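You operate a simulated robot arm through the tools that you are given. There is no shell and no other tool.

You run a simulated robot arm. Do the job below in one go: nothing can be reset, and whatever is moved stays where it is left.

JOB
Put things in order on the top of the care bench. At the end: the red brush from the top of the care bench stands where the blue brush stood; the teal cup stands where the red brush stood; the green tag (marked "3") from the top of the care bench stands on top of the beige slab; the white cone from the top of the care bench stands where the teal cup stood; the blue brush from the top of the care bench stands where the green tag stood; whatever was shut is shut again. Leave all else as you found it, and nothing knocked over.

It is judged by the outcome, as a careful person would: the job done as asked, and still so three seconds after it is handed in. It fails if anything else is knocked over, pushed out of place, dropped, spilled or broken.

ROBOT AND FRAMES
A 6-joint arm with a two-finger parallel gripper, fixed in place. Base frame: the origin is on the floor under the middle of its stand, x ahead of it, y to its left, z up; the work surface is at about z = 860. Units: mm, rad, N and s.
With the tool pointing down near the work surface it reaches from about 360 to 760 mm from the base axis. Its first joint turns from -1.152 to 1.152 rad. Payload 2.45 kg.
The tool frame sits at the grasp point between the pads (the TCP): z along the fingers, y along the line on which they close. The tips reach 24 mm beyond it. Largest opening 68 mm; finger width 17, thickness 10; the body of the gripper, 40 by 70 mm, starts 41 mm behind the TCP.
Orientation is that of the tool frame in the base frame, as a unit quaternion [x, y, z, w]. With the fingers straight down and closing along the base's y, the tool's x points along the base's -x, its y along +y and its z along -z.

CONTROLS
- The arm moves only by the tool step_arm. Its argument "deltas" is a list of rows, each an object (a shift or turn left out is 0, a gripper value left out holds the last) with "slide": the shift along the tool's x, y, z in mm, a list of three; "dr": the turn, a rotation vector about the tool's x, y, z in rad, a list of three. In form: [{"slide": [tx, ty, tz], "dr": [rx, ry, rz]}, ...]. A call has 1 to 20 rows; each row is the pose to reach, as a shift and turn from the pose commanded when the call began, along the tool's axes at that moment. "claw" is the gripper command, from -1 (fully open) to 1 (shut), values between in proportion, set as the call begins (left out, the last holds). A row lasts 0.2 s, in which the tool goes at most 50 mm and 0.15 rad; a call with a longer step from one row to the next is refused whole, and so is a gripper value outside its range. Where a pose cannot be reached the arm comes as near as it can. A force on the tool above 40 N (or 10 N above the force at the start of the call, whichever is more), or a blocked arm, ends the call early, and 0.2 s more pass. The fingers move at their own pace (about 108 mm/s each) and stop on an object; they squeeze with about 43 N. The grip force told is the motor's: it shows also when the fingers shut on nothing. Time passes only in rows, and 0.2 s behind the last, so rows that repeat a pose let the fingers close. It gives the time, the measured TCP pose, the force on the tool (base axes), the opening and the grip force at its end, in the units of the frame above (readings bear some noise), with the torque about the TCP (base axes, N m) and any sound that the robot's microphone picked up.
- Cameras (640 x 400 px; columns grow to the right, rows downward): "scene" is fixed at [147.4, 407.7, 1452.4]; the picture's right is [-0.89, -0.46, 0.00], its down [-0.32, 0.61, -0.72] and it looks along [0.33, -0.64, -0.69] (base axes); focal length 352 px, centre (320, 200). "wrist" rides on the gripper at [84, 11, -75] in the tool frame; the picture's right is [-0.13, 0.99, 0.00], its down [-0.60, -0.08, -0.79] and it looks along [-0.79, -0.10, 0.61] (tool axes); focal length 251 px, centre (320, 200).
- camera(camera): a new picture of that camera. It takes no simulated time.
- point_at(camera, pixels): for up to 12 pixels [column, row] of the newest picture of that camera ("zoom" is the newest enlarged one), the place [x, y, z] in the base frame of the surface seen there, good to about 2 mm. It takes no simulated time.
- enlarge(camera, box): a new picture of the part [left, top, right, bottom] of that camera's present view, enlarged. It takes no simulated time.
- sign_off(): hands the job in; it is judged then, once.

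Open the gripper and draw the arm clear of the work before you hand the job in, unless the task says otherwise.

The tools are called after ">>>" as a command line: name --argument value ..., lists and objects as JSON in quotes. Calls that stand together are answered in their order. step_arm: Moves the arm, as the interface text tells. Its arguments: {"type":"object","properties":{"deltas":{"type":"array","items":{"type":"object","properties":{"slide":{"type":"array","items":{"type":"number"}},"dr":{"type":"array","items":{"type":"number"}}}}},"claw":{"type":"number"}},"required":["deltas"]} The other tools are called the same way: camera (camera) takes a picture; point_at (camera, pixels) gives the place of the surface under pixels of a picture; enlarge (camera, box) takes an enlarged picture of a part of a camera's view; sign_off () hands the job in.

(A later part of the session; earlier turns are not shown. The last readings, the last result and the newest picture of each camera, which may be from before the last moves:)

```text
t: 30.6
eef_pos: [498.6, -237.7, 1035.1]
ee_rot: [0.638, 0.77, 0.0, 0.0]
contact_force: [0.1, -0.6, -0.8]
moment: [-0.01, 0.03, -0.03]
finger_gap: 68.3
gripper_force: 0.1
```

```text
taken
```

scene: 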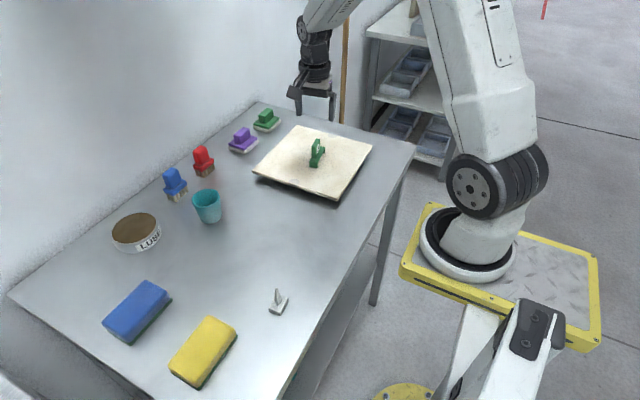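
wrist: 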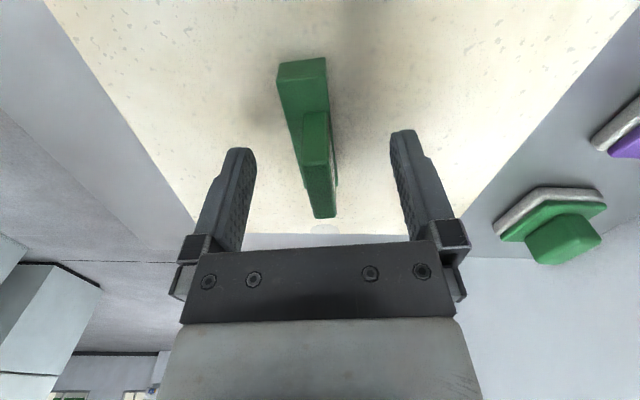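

The tag stands on the slab at (316,152) upright. Now I travel to above the blue brush while turning the wrist back to yaw 0.

>>> step_arm --deltas '[{"slide": [16.4, 24, 0], "dr": [0, 0, -0.1155]}, {"slide": [32.7, 47.9, 0], "dr": [0, 0, -0.231]}, {"slide": [49.1, 71.9, 0], "dr": [0, 0, -0.3465]}, {"slide": [65.4, 95.8, 0], "dr": [0, 0, -0.462]}, {"slide": [81.8, 119.8, 0], "dr": [0, 0, -0.5775]}, {"slide": [98.2, 143.8, 0], "dr": [0, 0, -0.693]}, {"slide": [114.5, 167.7, 0], "dr": [0, 0, -0.8085]}, {"slide": [130.9, 191.7, 0], "dr": [0, 0, -0.924]}, {"slide": [147.2, 215.6, 5], "dr": [0, 0, -1.0395]}, {"slide": [163.6, 239.6, 10], "dr": [0, 0, -1.155]}, {"slide": [180, 263.5, 18], "dr": [0, 0, -1.2705]}, {"slide": [196.3, 287.5, 25], "dr": [0, 0, -1.386]}, {"slide": [196.3, 287.5, 25], "dr": [0, 0, -1.386]}, {"slide": [196.3, 287.5, 25], "dr": [0, 0, -1.386]}]'

>>> camera --camera "wrist"

>>> camera --camera "scene"

```text
t: 33.6
eef_pos: [744.4, 8.7, 1007.4]
ee_rot: [0.0, 1.0, 0.0, 0.001]
contact_force: [0.9, -0.4, 0.0]
moment: [-0.02, 0.0, 0.0]
finger_gap: 67.9
gripper_force: 0.0
```

```text
taken
```

wrist: 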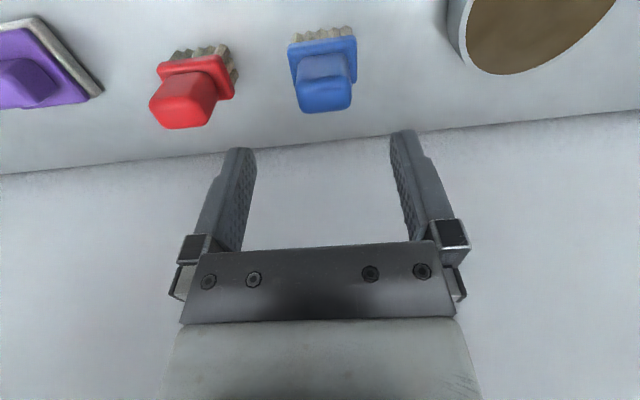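

```text
taken
```

scene: 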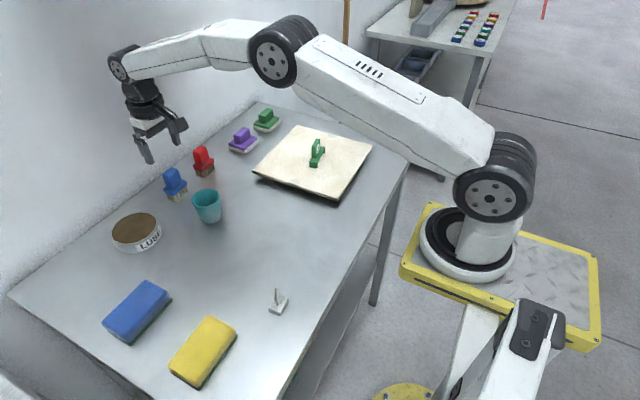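

Reached (744,9,1007). The wrist view shows the blue brush at (325,80) and red at (192,90); I enlarge to measure both handles.

>>> enlarge --camera "wrist" --box '[260, 20, 388, 120]'

>>> point_at --camera "zoom" --pixels '[[185, 340], [450, 330], [200, 290], [440, 280], [205, 175], [440, 165], [150, 150], [475, 120], [320, 360], [320, 310], [150, 260], [480, 250]]'

>>> enlarge --camera "wrist" --box '[130, 35, 258, 135]'

>>> point_at --camera "zoom" --pixels '[[110, 345], [390, 330], [120, 300], [400, 280], [170, 200], [430, 170], [150, 160], [470, 110], [250, 360], [250, 310], [310, 200], [510, 250]]'

```text
4.00 times, centred on (324, 70) of wrist
```

zoom: 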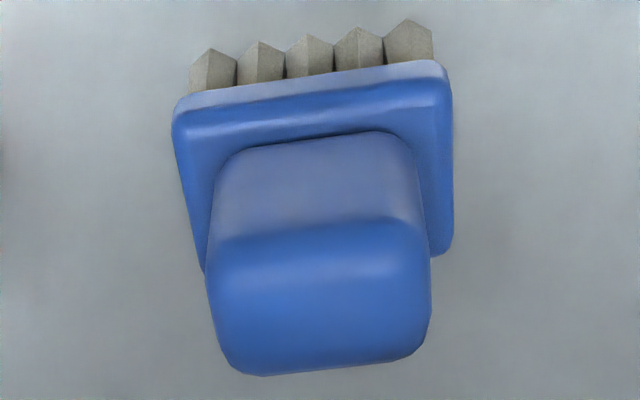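

```text
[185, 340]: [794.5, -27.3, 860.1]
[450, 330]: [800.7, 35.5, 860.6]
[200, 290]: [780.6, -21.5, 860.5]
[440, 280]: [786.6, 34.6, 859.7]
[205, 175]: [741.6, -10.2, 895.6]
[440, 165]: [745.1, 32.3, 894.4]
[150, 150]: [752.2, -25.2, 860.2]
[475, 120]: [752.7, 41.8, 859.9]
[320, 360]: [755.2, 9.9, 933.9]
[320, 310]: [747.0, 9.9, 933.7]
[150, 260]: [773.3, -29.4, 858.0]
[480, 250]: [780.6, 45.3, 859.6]
```

```text
4.00 times, centred on (194, 85) of wrist
```

zoom: 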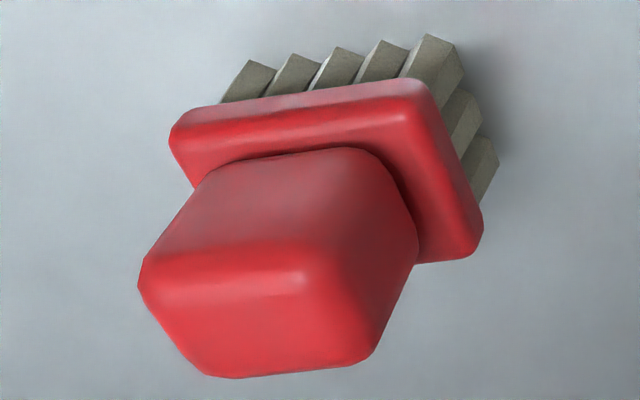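

```text
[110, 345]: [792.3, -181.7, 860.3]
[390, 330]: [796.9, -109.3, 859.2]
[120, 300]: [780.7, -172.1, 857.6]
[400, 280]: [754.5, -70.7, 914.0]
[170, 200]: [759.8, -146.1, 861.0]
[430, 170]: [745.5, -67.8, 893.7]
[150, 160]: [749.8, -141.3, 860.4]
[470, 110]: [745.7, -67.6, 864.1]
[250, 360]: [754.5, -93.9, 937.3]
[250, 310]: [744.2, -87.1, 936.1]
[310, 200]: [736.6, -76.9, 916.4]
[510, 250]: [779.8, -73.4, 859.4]
```

I need points on the brushes themselves; picking handle edges at (218..425, 310) and flange corners in the blue zoom, then the red.

>>> enlarge --camera "wrist" --box '[260, 20, 388, 120]'

>>> point_at --camera "zoom" --pixels '[[218, 310], [422, 305], [225, 345], [420, 335], [230, 260], [405, 245], [182, 125], [445, 100], [440, 240], [195, 230], [222, 220], [415, 200]]'

>>> enlarge --camera "wrist" --box '[130, 35, 258, 135]'

>>> point_at --camera "zoom" --pixels '[[155, 300], [350, 290], [200, 365], [360, 345], [165, 265], [325, 255], [180, 130], [415, 105], [470, 240], [180, 165], [220, 180], [405, 235]]'

```text
4.00 times, centred on (324, 70) of wrist
```

zoom: 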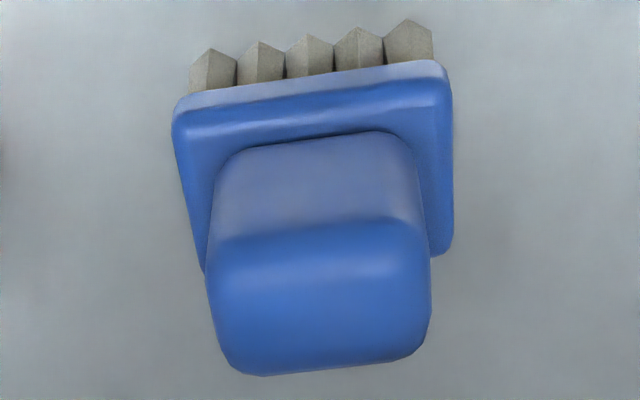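

```text
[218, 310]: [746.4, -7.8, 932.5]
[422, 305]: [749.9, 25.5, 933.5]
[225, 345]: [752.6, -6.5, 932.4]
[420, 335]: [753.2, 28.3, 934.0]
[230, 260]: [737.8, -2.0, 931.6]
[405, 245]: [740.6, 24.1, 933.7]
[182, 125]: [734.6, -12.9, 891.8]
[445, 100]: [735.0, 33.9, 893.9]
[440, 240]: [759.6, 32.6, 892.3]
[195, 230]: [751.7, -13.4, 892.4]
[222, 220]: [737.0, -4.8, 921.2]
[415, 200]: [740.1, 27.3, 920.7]
```

```text
4.00 times, centred on (194, 85) of wrist
```

zoom: 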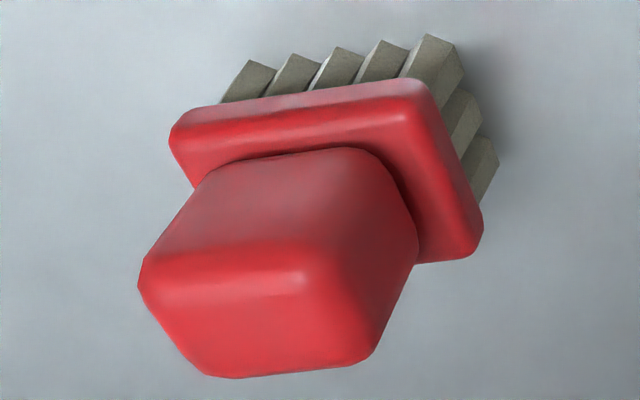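

```text
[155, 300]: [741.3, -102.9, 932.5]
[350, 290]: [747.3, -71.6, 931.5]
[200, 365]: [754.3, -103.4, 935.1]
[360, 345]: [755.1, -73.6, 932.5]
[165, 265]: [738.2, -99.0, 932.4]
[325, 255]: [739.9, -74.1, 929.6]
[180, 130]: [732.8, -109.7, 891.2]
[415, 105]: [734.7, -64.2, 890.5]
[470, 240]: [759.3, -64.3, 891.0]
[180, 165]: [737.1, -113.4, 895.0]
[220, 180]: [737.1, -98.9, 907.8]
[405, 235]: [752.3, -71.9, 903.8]
```

Blue handle centre ≈(747.5,10), y-width ≈34 mm; red handle centre ≈(747.5,-88). I descend over the blue brush to z≈950 with a small correction.

>>> step_arm --deltas '[{"slide": [-2, 0.7, 15]}, {"slide": [-3, 1.3, 30]}, {"slide": [-3, 1.3, 45]}, {"slide": [-3, 1.3, 57]}, {"slide": [-3, 1.3, 57]}, {"slide": [-3, 1.3, 57]}]'

>>> step_arm --deltas '[{"slide": [0, 0, 0]}]'

>>> camera --camera "wrist"

```text
t: 35.0
eef_pos: [749.0, 10.1, 951.0]
ee_rot: [0.0, 1.0, 0.0, 0.0]
contact_force: [0.1, 0.1, 0.2]
moment: [0.02, -0.03, 0.01]
finger_gap: 68.1
gripper_force: 0.1
```

```text
t: 35.4
eef_pos: [749.2, 9.8, 950.2]
ee_rot: [0.001, 1.0, 0.001, 0.0]
contact_force: [-0.4, -0.1, -0.8]
moment: [0.02, 0.0, -0.03]
finger_gap: 68.2
gripper_force: 0.1
```

```text
taken
```

wrist: 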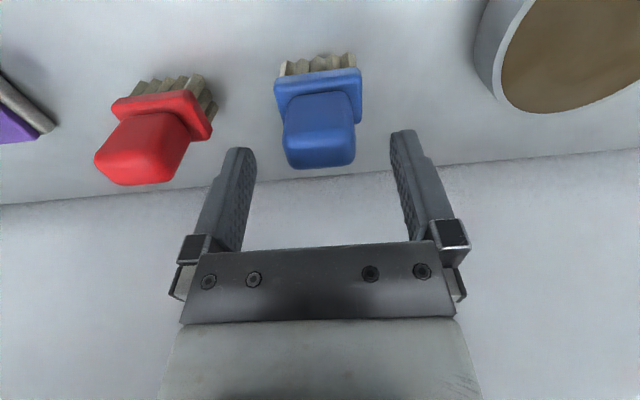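

The handle is centred between the fingers (283–355 vs 255–392). I descend the last 27 mm and close.

>>> step_arm --deltas '[{"slide": [0.8, 0.3, 9]}, {"slide": [0.8, 0.3, 18]}, {"slide": [0.8, 0.3, 27]}, {"slide": [0.8, 0.3, 27]}, {"slide": [0.8, 0.3, 27]}]'

>>> camera --camera "wrist"

>>> enlarge --camera "scene" --box '[120, 140, 248, 220]'

```text
t: 36.6
eef_pos: [747.4, 10.6, 925.0]
ee_rot: [0.0, 1.0, 0.0, 0.0]
contact_force: [-0.2, 0.3, -0.2]
moment: [-0.04, 0.01, -0.02]
finger_gap: 68.2
gripper_force: 0.0
```

```text
taken
```

wrist: 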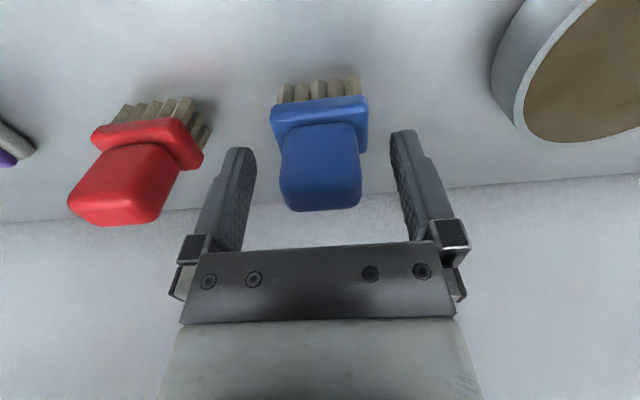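

```text
5.00 times, centred on (184, 180) of scene
```

zoom: 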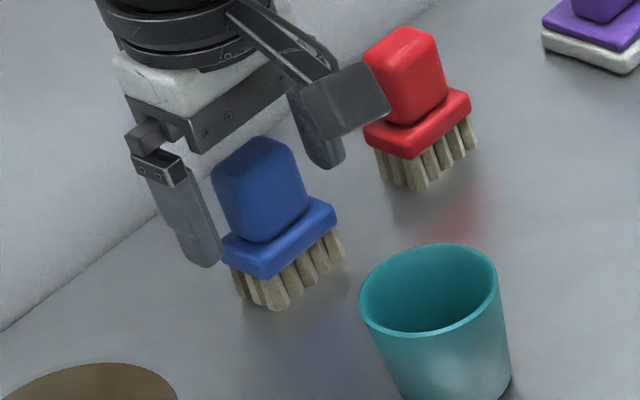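

Fingers straddle the handle with tips just above the flange. I close on it.

>>> step_arm --deltas '[{"slide": [0, 0, 0]}, {"slide": [0, 0, 0]}, {"slide": [0, 0, 0]}, {"slide": [0, 0, 0]}]' --claw 1

>>> step_arm --deltas '[{"slide": [0, 0, -1]}, {"slide": [0, 0, -2]}, {"slide": [0, 0, -3]}, {"slide": [0, 0, -4]}, {"slide": [0, 0, -5]}, {"slide": [0, 0, -5]}]'

>>> camera --camera "wrist"

>>> enlarge --camera "scene" --box '[120, 140, 248, 220]'

```text
t: 37.6
eef_pos: [747.7, 9.6, 924.3]
ee_rot: [0.0, 1.0, 0.0, 0.0]
contact_force: [-0.1, -0.5, -0.3]
moment: [-0.01, -0.01, -0.02]
finger_gap: 35.3
gripper_force: 43.0
```

```text
t: 39.0
eef_pos: [747.9, 8.3, 929.0]
ee_rot: [0.0, 1.0, 0.0, 0.0]
contact_force: [0.6, 0.0, -0.6]
moment: [0.02, 0.0, -0.04]
finger_gap: 35.0
gripper_force: 43.6
```

```text
taken
```

wrist: 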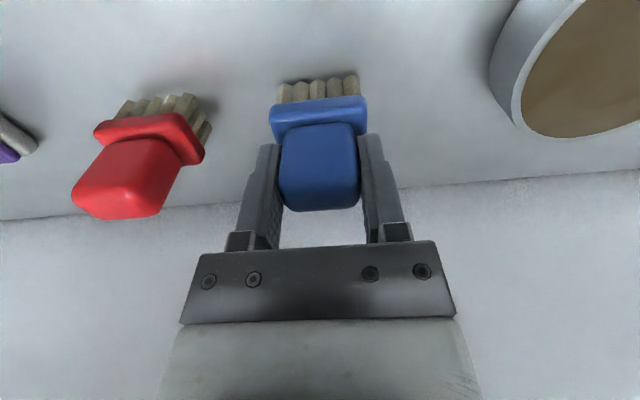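

```text
5.00 times, centred on (184, 180) of scene
```

zoom: 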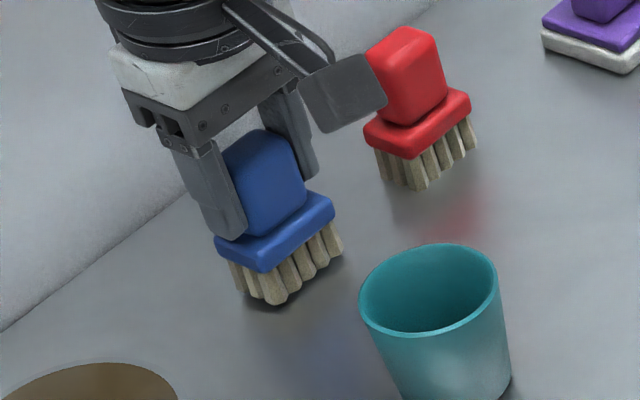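

The brush has left the bench (gap 35 mm steady). I lift it further to about z=1035 at moderate speed.

>>> step_arm --deltas '[{"slide": [0, 0, -5]}, {"slide": [0, 0, -12]}, {"slide": [0, 0, -22]}, {"slide": [0, 0, -34]}, {"slide": [0, 0, -48]}, {"slide": [0, 0, -62]}, {"slide": [0, 0, -76]}, {"slide": [0, 0, -90]}, {"slide": [0, 0, -104]}, {"slide": [0, 0, -106]}, {"slide": [0, 0, -106]}]'

>>> camera --camera "scene"

>>> camera --camera "wrist"

```text
t: 41.4
eef_pos: [748.5, 9.7, 1034.6]
ee_rot: [0.0, 1.0, -0.001, 0.001]
contact_force: [0.9, 0.3, 0.5]
moment: [0.0, 0.01, -0.01]
finger_gap: 35.2
gripper_force: 43.0
```

```text
taken
```

scene: 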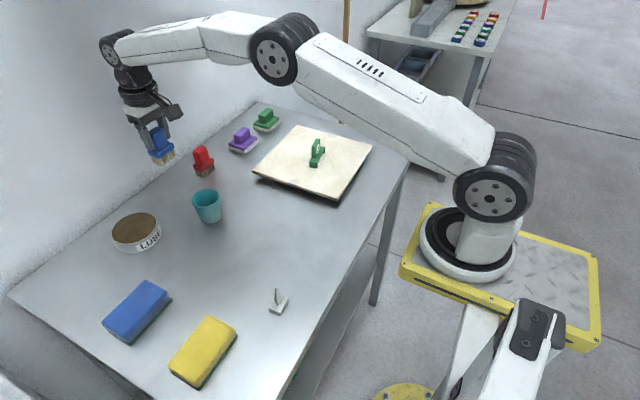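

```text
taken
```

wrist: 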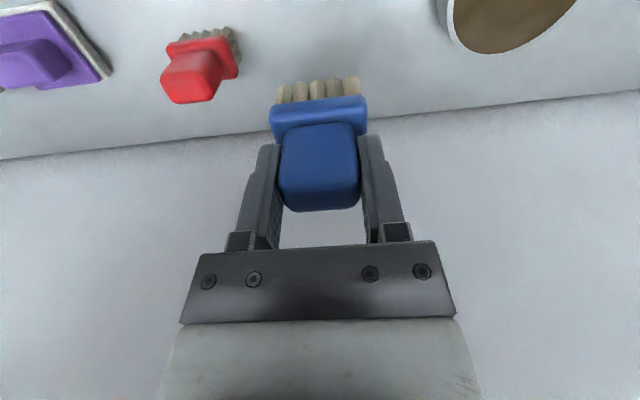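

The blue brush hangs securely. I carry it around the cup (via y≈-55) to above the tag's old place (507.5,31.5).

>>> step_arm --deltas '[{"slide": [7, -8, 0]}, {"slide": [20, -22, 0]}, {"slide": [34, -38, 0]}, {"slide": [48, -54, 0]}, {"slide": [64, -65, 0]}, {"slide": [88, -65, 0]}, {"slide": [113, -65, 0]}, {"slide": [138, -65, 0]}, {"slide": [163, -65, 0]}, {"slide": [188, -62, 0]}, {"slide": [201, -43, 0]}, {"slide": [214.5, -21.5, 0]}, {"slide": [228, 0, 0]}, {"slide": [237, 15, 0]}, {"slide": [241, 21.8, 0]}, {"slide": [241, 21.8, 0]}, {"slide": [241, 21.8, 0]}]'

>>> camera --camera "scene"

>>> step_arm --deltas '[{"slide": [0, 0, 0]}]'

```text
t: 45.0
eef_pos: [508.8, 30.6, 1035.7]
ee_rot: [0.0, 1.0, 0.001, 0.0]
contact_force: [-0.3, -0.2, -1.2]
moment: [-0.01, -0.01, 0.05]
finger_gap: 35.2
gripper_force: 42.7
```

```text
taken
```

scene: 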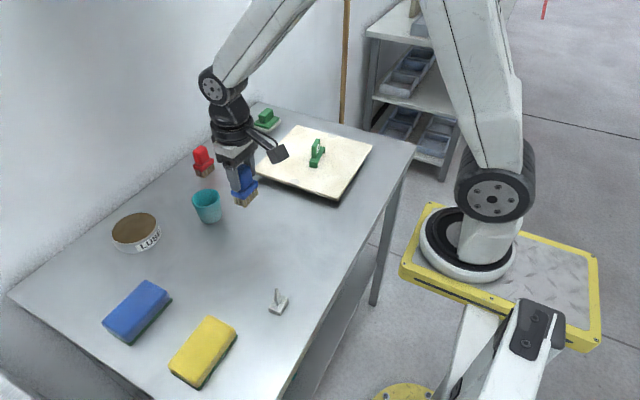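

```text
t: 45.4
eef_pos: [508.6, 30.5, 1037.0]
ee_rot: [-0.001, 1.0, 0.0, 0.001]
contact_force: [-0.3, -0.6, 0.1]
moment: [0.0, -0.03, 0.02]
finger_gap: 35.4
gripper_force: 43.1
```

TCP reads ≈(508.7,30.5,1036). I correct by 1 mm each way and descend to about z=933, roughly 9 mm above contact.

>>> step_arm --deltas '[{"slide": [1, 1, 15]}, {"slide": [1, 1, 35]}, {"slide": [1, 1, 55]}, {"slide": [1, 1, 75]}, {"slide": [1, 1, 90]}, {"slide": [1, 1, 100]}, {"slide": [1, 1, 103]}, {"slide": [1, 1, 103]}, {"slide": [1, 1, 103]}]'

>>> step_arm --deltas '[{"slide": [0, 0, 0]}]'

>>> enlarge --camera "scene" --box '[189, 180, 317, 260]'

```text
t: 47.4
eef_pos: [506.2, 31.9, 931.6]
ee_rot: [0.0, 1.0, 0.0, 0.0]
contact_force: [0.5, 0.9, -0.3]
moment: [0.0, 0.0, -0.01]
finger_gap: 35.4
gripper_force: 43.1
```

```text
t: 47.8
eef_pos: [506.0, 33.1, 931.4]
ee_rot: [0.0, 1.0, 0.0, 0.0]
contact_force: [-0.2, -0.4, -0.8]
moment: [-0.01, -0.02, 0.02]
finger_gap: 35.3
gripper_force: 42.8
```

```text
5.00 times, centred on (253, 220) of scene
```

zoom: 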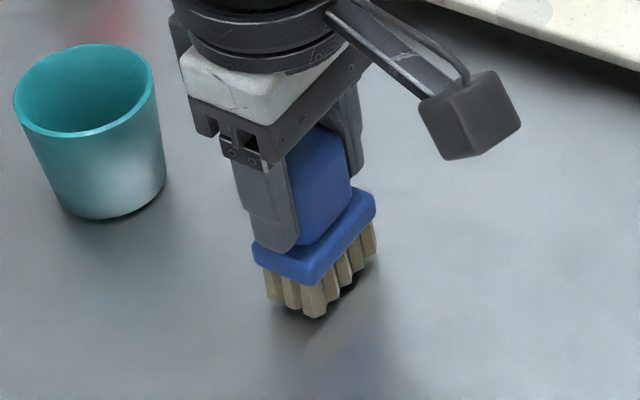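

TCP ≈(506.2,32.5,931.5), brush about 7 mm above the bench. I lower in small steps with a 1 mm correction and watch the force.

>>> step_arm --deltas '[{"slide": [-1, -1, 1.5]}, {"slide": [-1, -1, 3]}, {"slide": [-1, -1, 4.5]}, {"slide": [-1, -1, 5.5]}, {"slide": [-1, -1, 5.5]}]'

>>> step_arm --deltas '[{"slide": [0, 0, 0.6]}, {"slide": [0, 0, 1]}, {"slide": [0, 0, 1]}]'

>>> step_arm --deltas '[{"slide": [0, 0, 0.7]}, {"slide": [0, 0, 0.7]}]'

```text
t: 49.0
eef_pos: [506.4, 32.1, 927.0]
ee_rot: [0.0, 1.0, 0.001, 0.0]
contact_force: [1.0, -0.6, -1.0]
moment: [-0.03, 0.04, 0.0]
finger_gap: 35.1
gripper_force: 43.6
```

```text
t: 49.8
eef_pos: [507.4, 29.5, 925.6]
ee_rot: [0.0, 1.0, 0.001, 0.0]
contact_force: [0.1, -0.5, 0.1]
moment: [-0.03, 0.01, -0.04]
finger_gap: 35.3
gripper_force: 42.7
```

```text
t: 50.4
eef_pos: [507.3, 32.0, 926.3]
ee_rot: [0.0, 1.0, 0.0, -0.001]
contact_force: [-0.2, -0.2, 0.7]
moment: [-0.03, 0.05, -0.01]
finger_gap: 35.1
gripper_force: 43.2
```

Not yet touching (z≈925). I go on in 0.7 mm steps.

>>> step_arm --deltas '[{"slide": [0, 0, 0.7]}, {"slide": [0, 0, 0.7]}]'

>>> step_arm --deltas '[{"slide": [0, 0, 0.6]}, {"slide": [0, 0, 0.6]}]'

```text
t: 51.0
eef_pos: [507.5, 31.0, 925.4]
ee_rot: [0.0, 1.0, 0.0, 0.001]
contact_force: [-2.6, 2.2, 12.3]
moment: [0.11, 0.19, -0.02]
finger_gap: 34.9
gripper_force: 43.2
```

```text
t: 51.6
eef_pos: [507.0, 30.9, 925.7]
ee_rot: [0.0, 1.0, 0.0, 0.001]
contact_force: [-5.3, 3.1, 30.5]
moment: [0.09, 0.39, 0.02]
finger_gap: 34.9
gripper_force: 42.9
```

The brush is on the bench (30 N after the last step). I ease up 1 mm and open.

>>> step_arm --deltas '[{"slide": [0, 0, -0.9]}, {"slide": [0, 0, -0.9]}]'

>>> step_arm --deltas '[{"slide": [0, 0, 0]}, {"slide": [0, 0, 0]}, {"slide": [0, 0, 0]}]' --claw -1

>>> camera --camera "wrist"

```text
t: 52.2
eef_pos: [507.8, 31.2, 925.3]
ee_rot: [0.0, 1.0, 0.0, 0.0]
contact_force: [3.8, 1.1, 12.2]
moment: [0.02, -0.2, 0.0]
finger_gap: 35.1
gripper_force: 43.3
```

```text
t: 53.0
eef_pos: [505.9, 30.9, 924.9]
ee_rot: [0.0, 1.0, 0.0, -0.001]
contact_force: [-0.8, -0.5, 0.4]
moment: [0.02, 0.04, 0.02]
finger_gap: 68.0
gripper_force: 0.0
```

```text
taken
```

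wrist: 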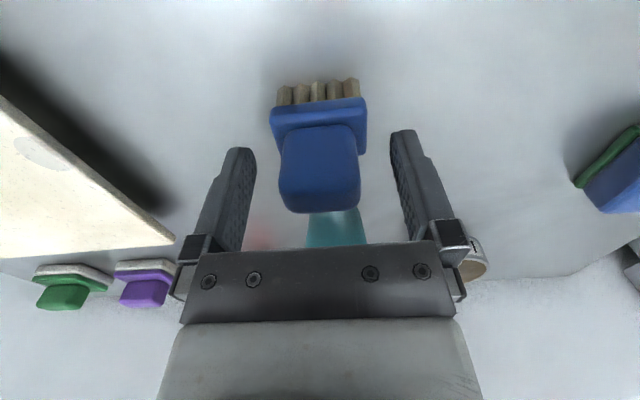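

Released upright. I raise 95 mm and check the blue brush's new place.

>>> step_arm --deltas '[{"slide": [0, 0, -10]}, {"slide": [0, 0, -30]}, {"slide": [0, 0, -55]}, {"slide": [0, 0, -80]}, {"slide": [0, 0, -95]}, {"slide": [0, 0, -95]}]'

>>> camera --camera "scene"

>>> enlarge --camera "scene" --box '[211, 195, 275, 235]'

>>> point_at --camera "zoom" --pixels '[[320, 100], [400, 150], [300, 250], [380, 300], [450, 200]]'

```text
t: 54.4
eef_pos: [504.4, 31.7, 1021.6]
ee_rot: [0.0, 1.0, 0.0, 0.0]
contact_force: [0.2, -0.3, -0.5]
moment: [0.03, -0.01, -0.02]
finger_gap: 68.1
gripper_force: 0.0
```

```text
taken
```

scene: 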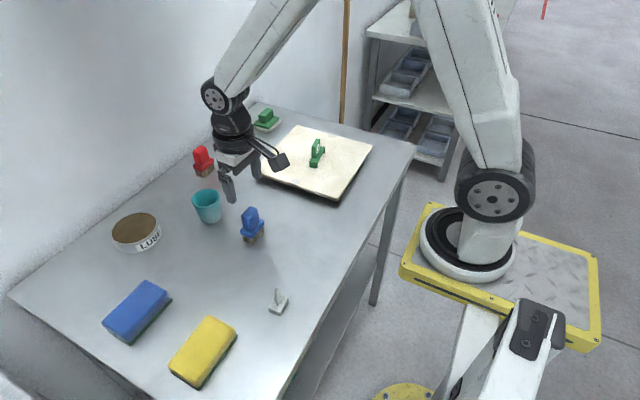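

```text
10.00 times, centred on (243, 215) of scene
```

zoom: 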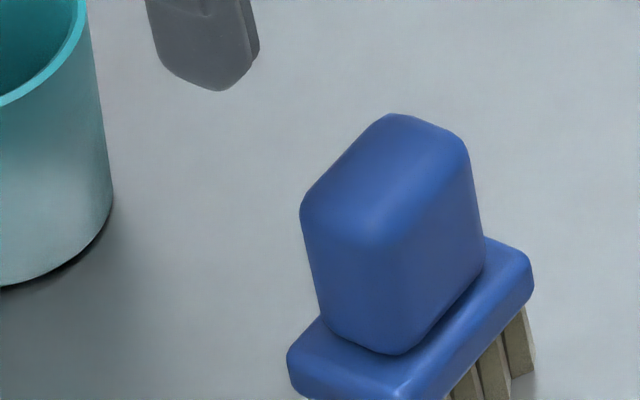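

```text
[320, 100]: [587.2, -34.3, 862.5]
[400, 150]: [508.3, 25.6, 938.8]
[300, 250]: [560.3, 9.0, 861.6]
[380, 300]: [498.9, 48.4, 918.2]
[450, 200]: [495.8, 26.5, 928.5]
```

The blue brush stands at the tag's old spot. Now I travel to above the red brush at (747.5,-88).

>>> step_arm --deltas '[{"slide": [-12, -6, 0]}, {"slide": [-40, -20, 0]}, {"slide": [-70, -35, 0]}, {"slide": [-100, -50, 0]}, {"slide": [-130, -65, 0]}, {"slide": [-160, -80, 0]}, {"slide": [-190, -95, 0]}, {"slide": [-220, -109, 5]}, {"slide": [-236, -116.5, 10]}, {"slide": [-242, -119.5, 12]}, {"slide": [-242, -119.5, 12]}, {"slide": [-242, -119.5, 12]}]'

>>> step_arm --deltas '[{"slide": [0, 0, 0]}]'

>>> camera --camera "wrist"

>>> enlarge --camera "wrist" --box '[260, 20, 388, 120]'

>>> point_at --camera "zoom" --pixels '[[218, 310], [422, 305], [225, 345], [415, 335], [230, 260], [405, 245], [190, 125], [445, 100], [440, 240], [320, 310], [222, 220], [415, 200]]'

```text
t: 57.0
eef_pos: [748.5, -88.4, 1005.2]
ee_rot: [-0.001, 1.0, 0.0, 0.001]
contact_force: [0.8, 0.6, 0.1]
moment: [0.0, 0.02, -0.01]
finger_gap: 67.9
gripper_force: 0.1
```

```text
t: 57.4
eef_pos: [749.0, -86.8, 1005.2]
ee_rot: [0.0, 1.0, 0.0, 0.0]
contact_force: [0.6, -0.6, -0.1]
moment: [0.05, 0.01, 0.04]
finger_gap: 67.9
gripper_force: 0.0
```

```text
taken
```

wrist: 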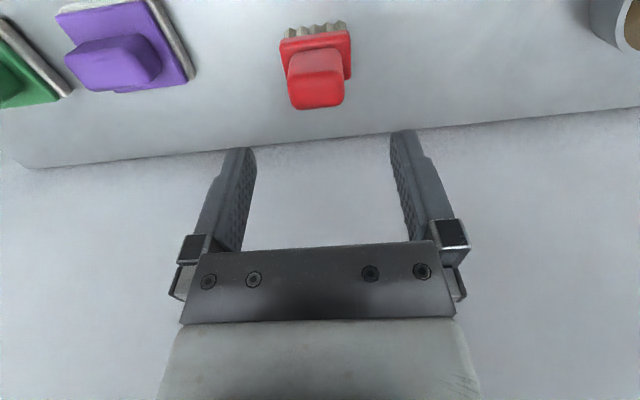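

```text
4.00 times, centred on (324, 70) of wrist
```

zoom: 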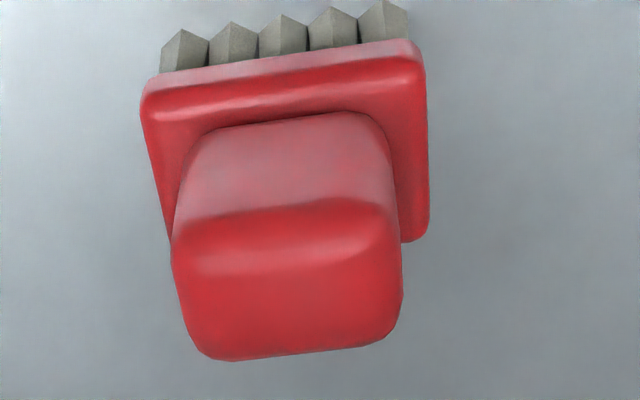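

```text
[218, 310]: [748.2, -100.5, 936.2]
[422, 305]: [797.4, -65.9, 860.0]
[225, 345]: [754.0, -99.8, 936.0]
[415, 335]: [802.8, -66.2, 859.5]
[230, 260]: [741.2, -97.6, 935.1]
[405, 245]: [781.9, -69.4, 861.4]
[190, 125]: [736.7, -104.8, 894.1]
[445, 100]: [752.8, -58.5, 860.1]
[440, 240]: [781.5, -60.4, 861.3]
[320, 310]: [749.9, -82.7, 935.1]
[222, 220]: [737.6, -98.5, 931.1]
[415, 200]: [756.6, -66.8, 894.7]
```

The red handle spans 172–402 in the zoom, slightly left of the gripper's midline. I pick its edges.

>>> point_at --camera "zoom" --pixels '[[183, 300], [392, 290], [190, 330], [390, 320], [195, 250], [380, 240], [150, 112], [418, 85], [415, 230], [165, 200], [290, 340], [190, 200]]'

```text
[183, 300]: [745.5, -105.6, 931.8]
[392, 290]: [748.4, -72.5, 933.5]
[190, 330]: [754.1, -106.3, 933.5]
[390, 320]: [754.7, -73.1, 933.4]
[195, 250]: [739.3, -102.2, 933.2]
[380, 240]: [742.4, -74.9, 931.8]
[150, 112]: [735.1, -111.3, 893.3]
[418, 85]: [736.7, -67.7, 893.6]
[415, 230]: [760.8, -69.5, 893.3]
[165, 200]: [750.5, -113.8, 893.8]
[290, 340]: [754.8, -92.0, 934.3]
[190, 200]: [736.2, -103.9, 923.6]
```

Red centre ≈(748,-89.3). I correct by -1.7 in y and descend to about z=948.

>>> step_arm --deltas '[{"slide": [0.7, -1.7, 15]}, {"slide": [0.7, -1.7, 30]}, {"slide": [0.7, -1.7, 45]}, {"slide": [0.7, -1.7, 57]}, {"slide": [0.7, -1.7, 57]}, {"slide": [0.7, -1.7, 57]}]'

>>> step_arm --deltas '[{"slide": [0, 0, 0]}]'

>>> camera --camera "wrist"

```text
t: 58.8
eef_pos: [747.2, -90.3, 949.5]
ee_rot: [0.001, 1.0, 0.0, 0.001]
contact_force: [-0.2, 0.2, -0.7]
moment: [0.03, -0.02, -0.03]
finger_gap: 67.9
gripper_force: 0.1
```

```text
t: 59.2
eef_pos: [747.4, -90.7, 949.3]
ee_rot: [-0.001, 1.0, 0.0, 0.001]
contact_force: [0.1, 0.5, 0.5]
moment: [-0.03, -0.02, 0.01]
finger_gap: 67.8
gripper_force: 0.0
```

```text
taken
```

wrist: 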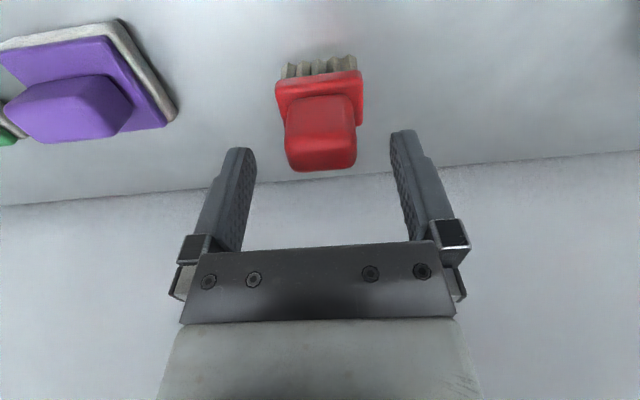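

Centred just like before (284–356). I descend 25 mm to z≈924.5 and close.

>>> step_arm --deltas '[{"slide": [0, 0.4, 8]}, {"slide": [0, 0.4, 16]}, {"slide": [0, 0.4, 25]}, {"slide": [0, 0.4, 25]}, {"slide": [0, 0.4, 25]}]'

>>> step_arm --deltas '[{"slide": [0, 0, 0]}, {"slide": [0, 0, 0]}, {"slide": [0, 0, 0]}, {"slide": [0, 0, 0]}]' --claw 1

>>> step_arm --deltas '[{"slide": [0, 0, -1]}, {"slide": [0, 0, -2]}, {"slide": [0, 0, -3]}, {"slide": [0, 0, -4]}, {"slide": [0, 0, -5]}, {"slide": [0, 0, -5]}]'

>>> camera --camera "wrist"

>>> enlarge --camera "scene" --box '[140, 120, 268, 200]'

```text
t: 60.4
eef_pos: [747.7, -90.8, 924.8]
ee_rot: [0.001, 1.0, 0.0, 0.001]
contact_force: [0.0, -1.0, 0.7]
moment: [0.03, 0.0, 0.01]
finger_gap: 68.1
gripper_force: 0.0
```

```text
t: 61.4
eef_pos: [748.1, -90.8, 924.5]
ee_rot: [0.0, 1.0, 0.0, 0.0]
contact_force: [-0.4, 0.5, 0.3]
moment: [-0.02, -0.02, 0.02]
finger_gap: 35.2
gripper_force: 43.4
```

```text
t: 62.8
eef_pos: [749.2, -90.6, 931.9]
ee_rot: [0.0, 1.0, 0.0, 0.0]
contact_force: [0.8, 0.2, -0.7]
moment: [-0.03, 0.01, 0.0]
finger_gap: 35.0
gripper_force: 43.1
```

```text
taken
```

wrist: 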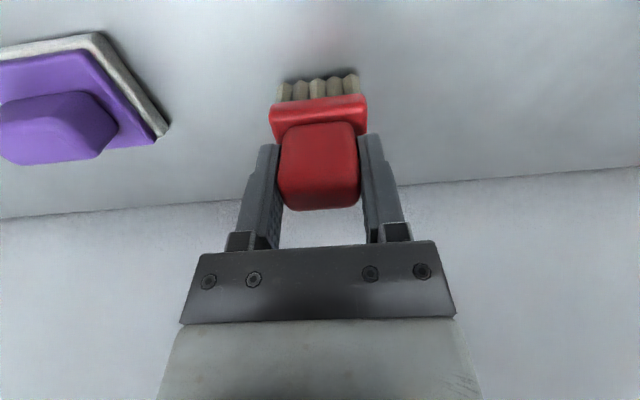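

```text
5.00 times, centred on (204, 160) of scene
```

zoom: 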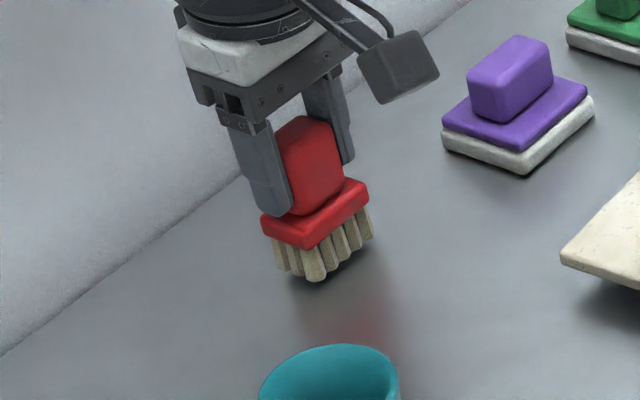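

The red brush is up, gap 35. I raise 40 mm and carry it +100.7 mm in y to the blue brush's old spot.

>>> step_arm --deltas '[{"slide": [0, 0, -6]}, {"slide": [0, 0, -16]}, {"slide": [0, 0, -28]}, {"slide": [0, 4, -36]}, {"slide": [0, 14, -38]}, {"slide": [0, 30, -38]}, {"slide": [0, 48, -38]}, {"slide": [0, 66, -38]}, {"slide": [0, 84, -38]}, {"slide": [0, 96, -38]}, {"slide": [0, 100.7, -38]}, {"slide": [0, 100.7, -38]}, {"slide": [0, 100.7, -38]}]'

>>> step_arm --deltas '[{"slide": [0, 0, 0]}]'

>>> camera --camera "scene"

```text
t: 65.6
eef_pos: [747.8, 10.7, 967.7]
ee_rot: [0.0, 1.0, 0.001, 0.0]
contact_force: [-0.6, -1.2, -1.2]
moment: [-0.02, 0.01, 0.01]
finger_gap: 35.4
gripper_force: 42.6
```

```text
t: 66.0
eef_pos: [747.6, 11.0, 968.7]
ee_rot: [0.0, 1.0, 0.0, -0.001]
contact_force: [-0.2, 0.6, -0.9]
moment: [-0.01, -0.01, -0.02]
finger_gap: 35.3
gripper_force: 43.2
```

```text
taken
```

scene: 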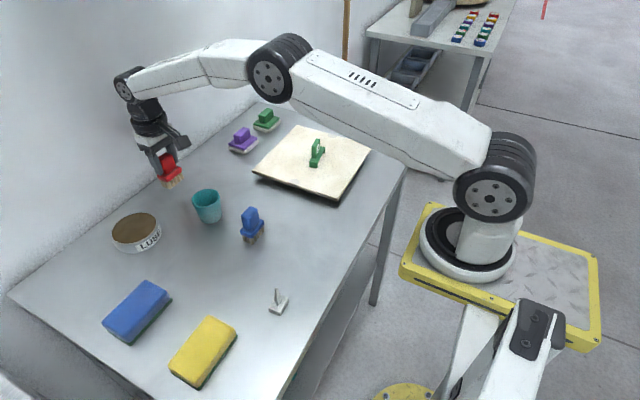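

Over the blue brush's old spot at (747.7,10.8). I lower to about z=928 first.

>>> step_arm --deltas '[{"slide": [0, -0.5, 10]}, {"slide": [0, -0.5, 20]}, {"slide": [0, -0.5, 30]}, {"slide": [0, -0.5, 37]}, {"slide": [0, -0.5, 40]}, {"slide": [0, -0.5, 40]}]'

>>> step_arm --deltas '[{"slide": [0, 0, 0.6]}, {"slide": [0, 0, 1.2]}, {"slide": [0, 0, 1.2]}]'

>>> step_arm --deltas '[{"slide": [0, 0, 0.6]}, {"slide": [0, 0, 1]}, {"slide": [0, 0, 1]}]'

```text
t: 67.4
eef_pos: [748.6, 10.9, 928.3]
ee_rot: [0.0, 1.0, 0.0, 0.0]
contact_force: [-0.1, -0.1, -1.7]
moment: [0.03, 0.0, 0.01]
finger_gap: 35.3
gripper_force: 42.7
```

```text
t: 68.2
eef_pos: [749.6, 11.2, 926.9]
ee_rot: [0.0, 1.0, 0.0, 0.001]
contact_force: [-1.1, -0.7, -1.7]
moment: [0.02, 0.0, -0.01]
finger_gap: 35.4
gripper_force: 42.9
```

```text
t: 69.0
eef_pos: [748.3, 10.5, 926.5]
ee_rot: [-0.001, 1.0, 0.0, 0.0]
contact_force: [0.8, -0.1, -1.4]
moment: [-0.01, -0.01, 0.05]
finger_gap: 35.3
gripper_force: 43.1
```

Not touching yet (z≈926). I keep lowering in 0.7 mm steps.

>>> step_arm --deltas '[{"slide": [0, 0, 0.8]}, {"slide": [0, 0, 0.8]}]'

>>> step_arm --deltas '[{"slide": [0, 0, 0.7]}, {"slide": [0, 0, 0.7]}]'

```text
t: 69.6
eef_pos: [747.5, 9.6, 925.0]
ee_rot: [0.0, 1.0, 0.0, -0.001]
contact_force: [-0.6, -0.1, 2.1]
moment: [-0.02, 0.06, -0.02]
finger_gap: 35.0
gripper_force: 43.4
```

```text
t: 70.2
eef_pos: [748.3, 9.7, 925.8]
ee_rot: [0.0, 1.0, 0.0, 0.0]
contact_force: [0.7, 1.0, 1.8]
moment: [0.01, -0.03, 0.0]
finger_gap: 35.1
gripper_force: 43.0
```

>>> step_arm --deltas '[{"slide": [0, 0, 0.5]}, {"slide": [0, 0, 0.5]}]'

>>> enlarge --camera "scene" --box '[145, 160, 209, 200]'

```text
t: 70.8
eef_pos: [749.0, 9.4, 925.2]
ee_rot: [0.0, 1.0, 0.0, 0.0]
contact_force: [-4.6, -1.6, 10.7]
moment: [-0.05, 0.27, -0.02]
finger_gap: 35.2
gripper_force: 43.5
```

```text
10.00 times, centred on (177, 180) of scene
```

zoom: 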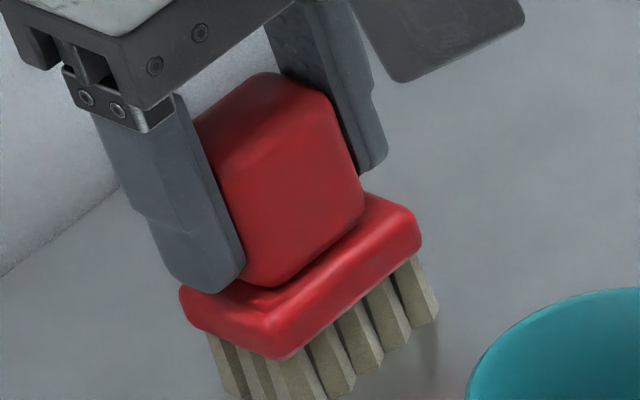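

Contact at 10.7 N, and the brush's outline matches the blue one's earlier outline (flange corner at (275,358)). I open the fingers.

>>> step_arm --deltas '[{"slide": [0, 0, -0.4]}, {"slide": [0, 0, -0.4]}]'

>>> step_arm --deltas '[{"slide": [0, 0, 0]}, {"slide": [0, 0, 0]}, {"slide": [0, 0, 0]}]' --claw -1

>>> step_arm --deltas '[{"slide": [0, 0, -10]}, {"slide": [0, 0, -30]}, {"slide": [0, 0, -55]}, {"slide": [0, 0, -80]}, {"slide": [0, 0, -95]}, {"slide": [0, 0, -95]}]'

>>> camera --camera "scene"

>>> enlarge --camera "scene" --box '[145, 160, 209, 200]'

```text
t: 71.4
eef_pos: [748.7, 11.0, 925.4]
ee_rot: [0.0, 1.0, 0.0, 0.001]
contact_force: [-3.2, 2.0, 10.7]
moment: [0.08, 0.2, -0.02]
finger_gap: 35.4
gripper_force: 42.6
```

```text
t: 72.2
eef_pos: [749.2, 10.2, 924.1]
ee_rot: [-0.001, 1.0, -0.001, 0.0]
contact_force: [0.0, -0.2, 1.0]
moment: [-0.02, 0.0, 0.02]
finger_gap: 68.1
gripper_force: 0.1
```

```text
t: 73.6
eef_pos: [749.8, 11.5, 1019.5]
ee_rot: [0.0, 1.0, 0.0, -0.001]
contact_force: [-0.7, 0.1, 0.1]
moment: [0.0, 0.0, 0.0]
finger_gap: 68.1
gripper_force: 0.1
```

```text
taken
```

scene: 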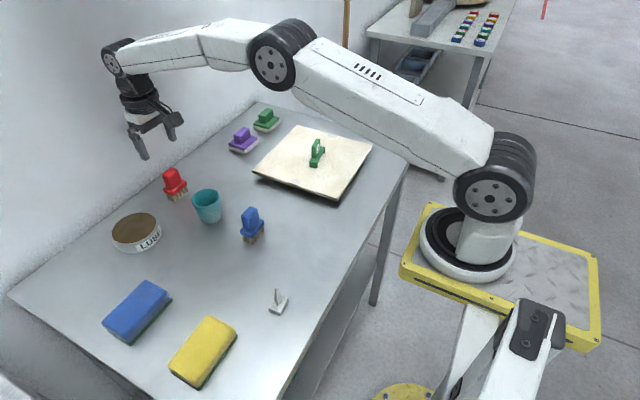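

```text
10.00 times, centred on (177, 180) of scene
```

zoom: 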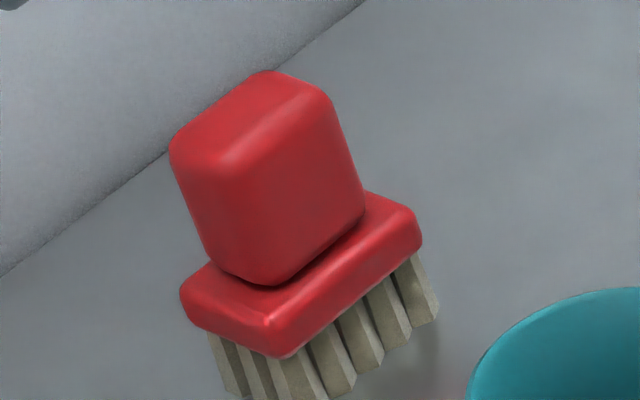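

Red brush stands where blue stood. Next the cup: I move above it at (627,31) and look.

>>> step_arm --deltas '[{"slide": [15, 2.5, 0]}, {"slide": [40, 6.5, 0]}, {"slide": [65, 10.5, 0]}, {"slide": [90, 15, 0]}, {"slide": [110, 18, 5]}, {"slide": [122.5, 20, 20]}, {"slide": [122.5, 20, 35]}, {"slide": [122.5, 20, 35]}, {"slide": [122.5, 20, 35]}]'

>>> step_arm --deltas '[{"slide": [0, 0, 0]}]'

>>> camera --camera "wrist"

>>> enlarge --camera "wrist" --box '[240, 20, 400, 120]'

```text
t: 75.6
eef_pos: [625.4, 31.2, 985.4]
ee_rot: [0.0, 1.0, 0.001, 0.0]
contact_force: [-0.5, 0.3, 0.9]
moment: [-0.03, 0.03, 0.02]
finger_gap: 68.1
gripper_force: 0.1
```

```text
t: 76.0
eef_pos: [625.9, 30.6, 984.3]
ee_rot: [0.0, 1.0, 0.0, -0.001]
contact_force: [0.0, 0.0, 0.6]
moment: [-0.05, 0.03, -0.02]
finger_gap: 68.0
gripper_force: 0.1
```

```text
taken
```

wrist: 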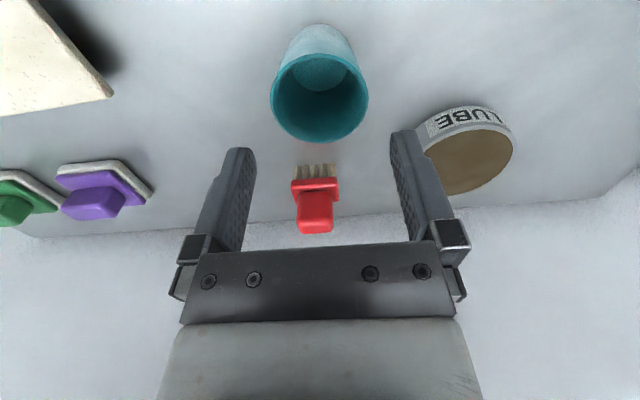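

```text
4.00 times, centred on (320, 70) of wrist
```

zoom: 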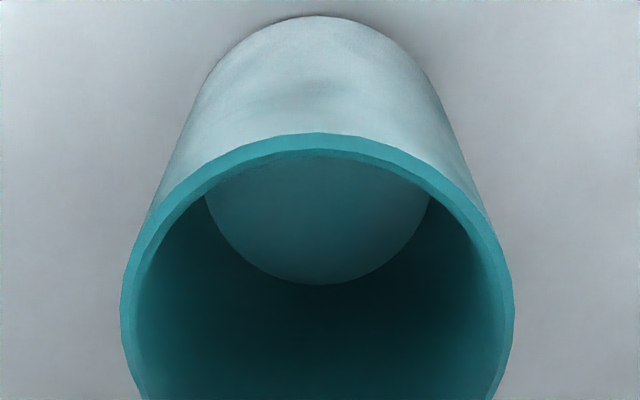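

The cup is centred (rim 121–513 in the zoom). I check the pale disc inside — cup floor or liquid — and the rim's place.

>>> point_at --camera "zoom" --pixels '[[320, 230], [320, 275], [320, 180], [320, 142], [130, 290], [505, 290], [127, 330], [508, 330], [320, 350], [300, 380], [320, 60], [250, 220]]'

>>> enlarge --camera "wrist" --box '[240, 60, 400, 160]'

>>> point_at --camera "zoom" --pixels '[[125, 160], [510, 160], [320, 327], [150, 240], [490, 240], [230, 310], [410, 310], [320, 250], [130, 130], [505, 130]]'

```text
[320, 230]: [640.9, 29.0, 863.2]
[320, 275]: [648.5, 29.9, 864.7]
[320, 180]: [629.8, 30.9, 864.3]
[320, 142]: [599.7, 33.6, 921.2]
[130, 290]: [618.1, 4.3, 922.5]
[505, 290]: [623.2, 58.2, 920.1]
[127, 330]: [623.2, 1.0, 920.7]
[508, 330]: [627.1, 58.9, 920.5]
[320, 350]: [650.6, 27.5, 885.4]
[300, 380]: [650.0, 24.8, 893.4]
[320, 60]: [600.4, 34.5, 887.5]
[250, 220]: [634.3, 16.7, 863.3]
```

```text
4.00 times, centred on (320, 110) of wrist
```

zoom: 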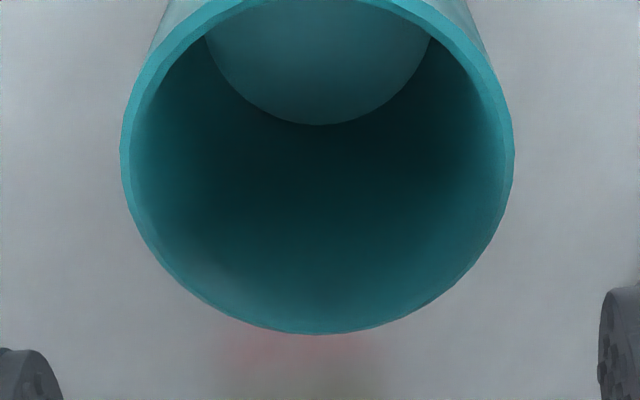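

```text
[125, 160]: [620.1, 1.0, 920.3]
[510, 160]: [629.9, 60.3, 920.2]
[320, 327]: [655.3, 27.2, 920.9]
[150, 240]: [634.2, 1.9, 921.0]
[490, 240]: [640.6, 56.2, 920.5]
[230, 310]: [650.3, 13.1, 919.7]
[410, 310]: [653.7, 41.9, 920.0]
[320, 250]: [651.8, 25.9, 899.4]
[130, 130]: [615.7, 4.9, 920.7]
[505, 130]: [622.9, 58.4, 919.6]
```

The disc is just the cup floor (z≈863): the cup is empty, centre (627,30.6), Ø≈58. I descend to tips just above the rim and verify the 5 mm side clearance.

>>> step_arm --deltas '[{"slide": [-1.3, -0.2, 10]}, {"slide": [-1.3, -0.2, 22]}, {"slide": [-1.3, -0.2, 32]}, {"slide": [-1.3, -0.2, 32]}, {"slide": [-1.3, -0.2, 32]}]'

>>> step_arm --deltas '[{"slide": [0, 0, 0]}]'

>>> camera --camera "wrist"

>>> enlarge --camera "scene" --box '[150, 150, 278, 230]'

```text
t: 77.2
eef_pos: [627.1, 31.4, 952.4]
ee_rot: [0.0, 1.0, 0.0, 0.0]
contact_force: [0.5, 0.3, 0.1]
moment: [-0.01, 0.01, -0.01]
finger_gap: 67.9
gripper_force: 0.1
```

```text
t: 77.6
eef_pos: [627.5, 31.2, 951.8]
ee_rot: [0.0, 1.0, 0.0, 0.001]
contact_force: [-0.3, -0.1, -0.8]
moment: [0.02, 0.0, -0.02]
finger_gap: 68.2
gripper_force: 0.0
```

```text
taken
```

wrist: 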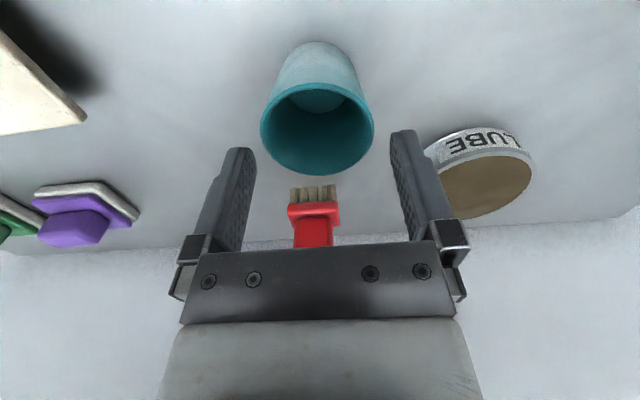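

```text
5.00 times, centred on (214, 190) of scene
```

zoom: 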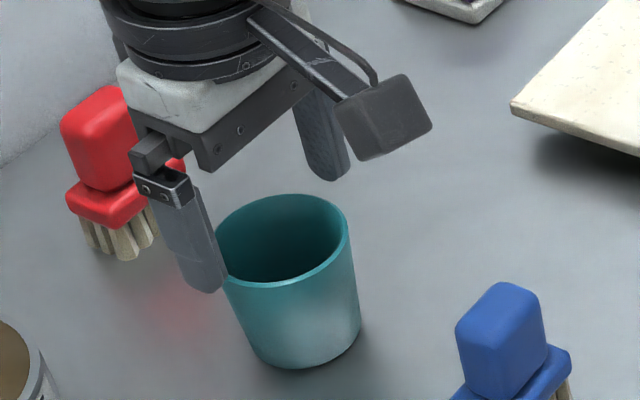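

Cup (260–374 px) is about 1 mm left of the gripper midline; I shift -1 mm in y and descend to z≈909 with the fingers outside the cup.

>>> step_arm --deltas '[{"slide": [0, -1, 4]}, {"slide": [0, -1, 12]}, {"slide": [0, -1, 20]}, {"slide": [0, -1, 28]}, {"slide": [0, -1, 36]}, {"slide": [0, -1, 43]}, {"slide": [0, -1, 43]}, {"slide": [0, -1, 43]}]'

>>> camera --camera "wrist"

>>> enlarge --camera "scene" --box '[150, 150, 278, 230]'

```text
t: 79.4
eef_pos: [626.6, 30.1, 910.2]
ee_rot: [0.0, 1.0, 0.0, 0.0]
contact_force: [0.6, 0.0, 0.1]
moment: [-0.01, 0.0, 0.0]
finger_gap: 68.0
gripper_force: 0.1
```

```text
taken
```

wrist: 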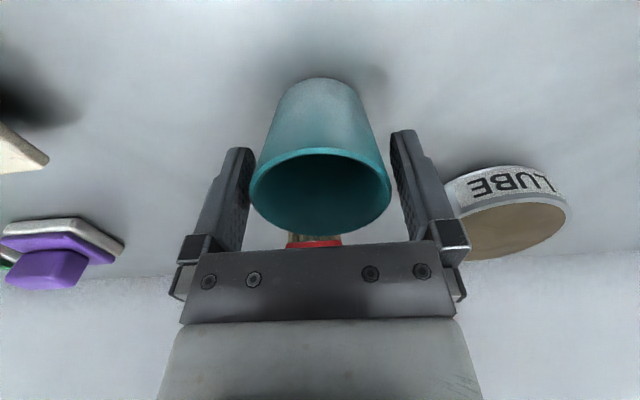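

```text
5.00 times, centred on (214, 190) of scene
```

zoom: 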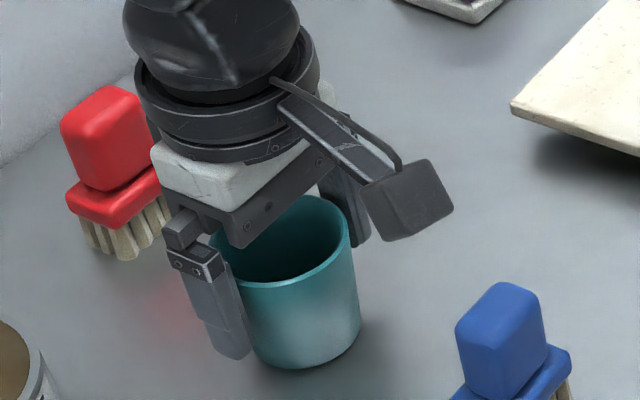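

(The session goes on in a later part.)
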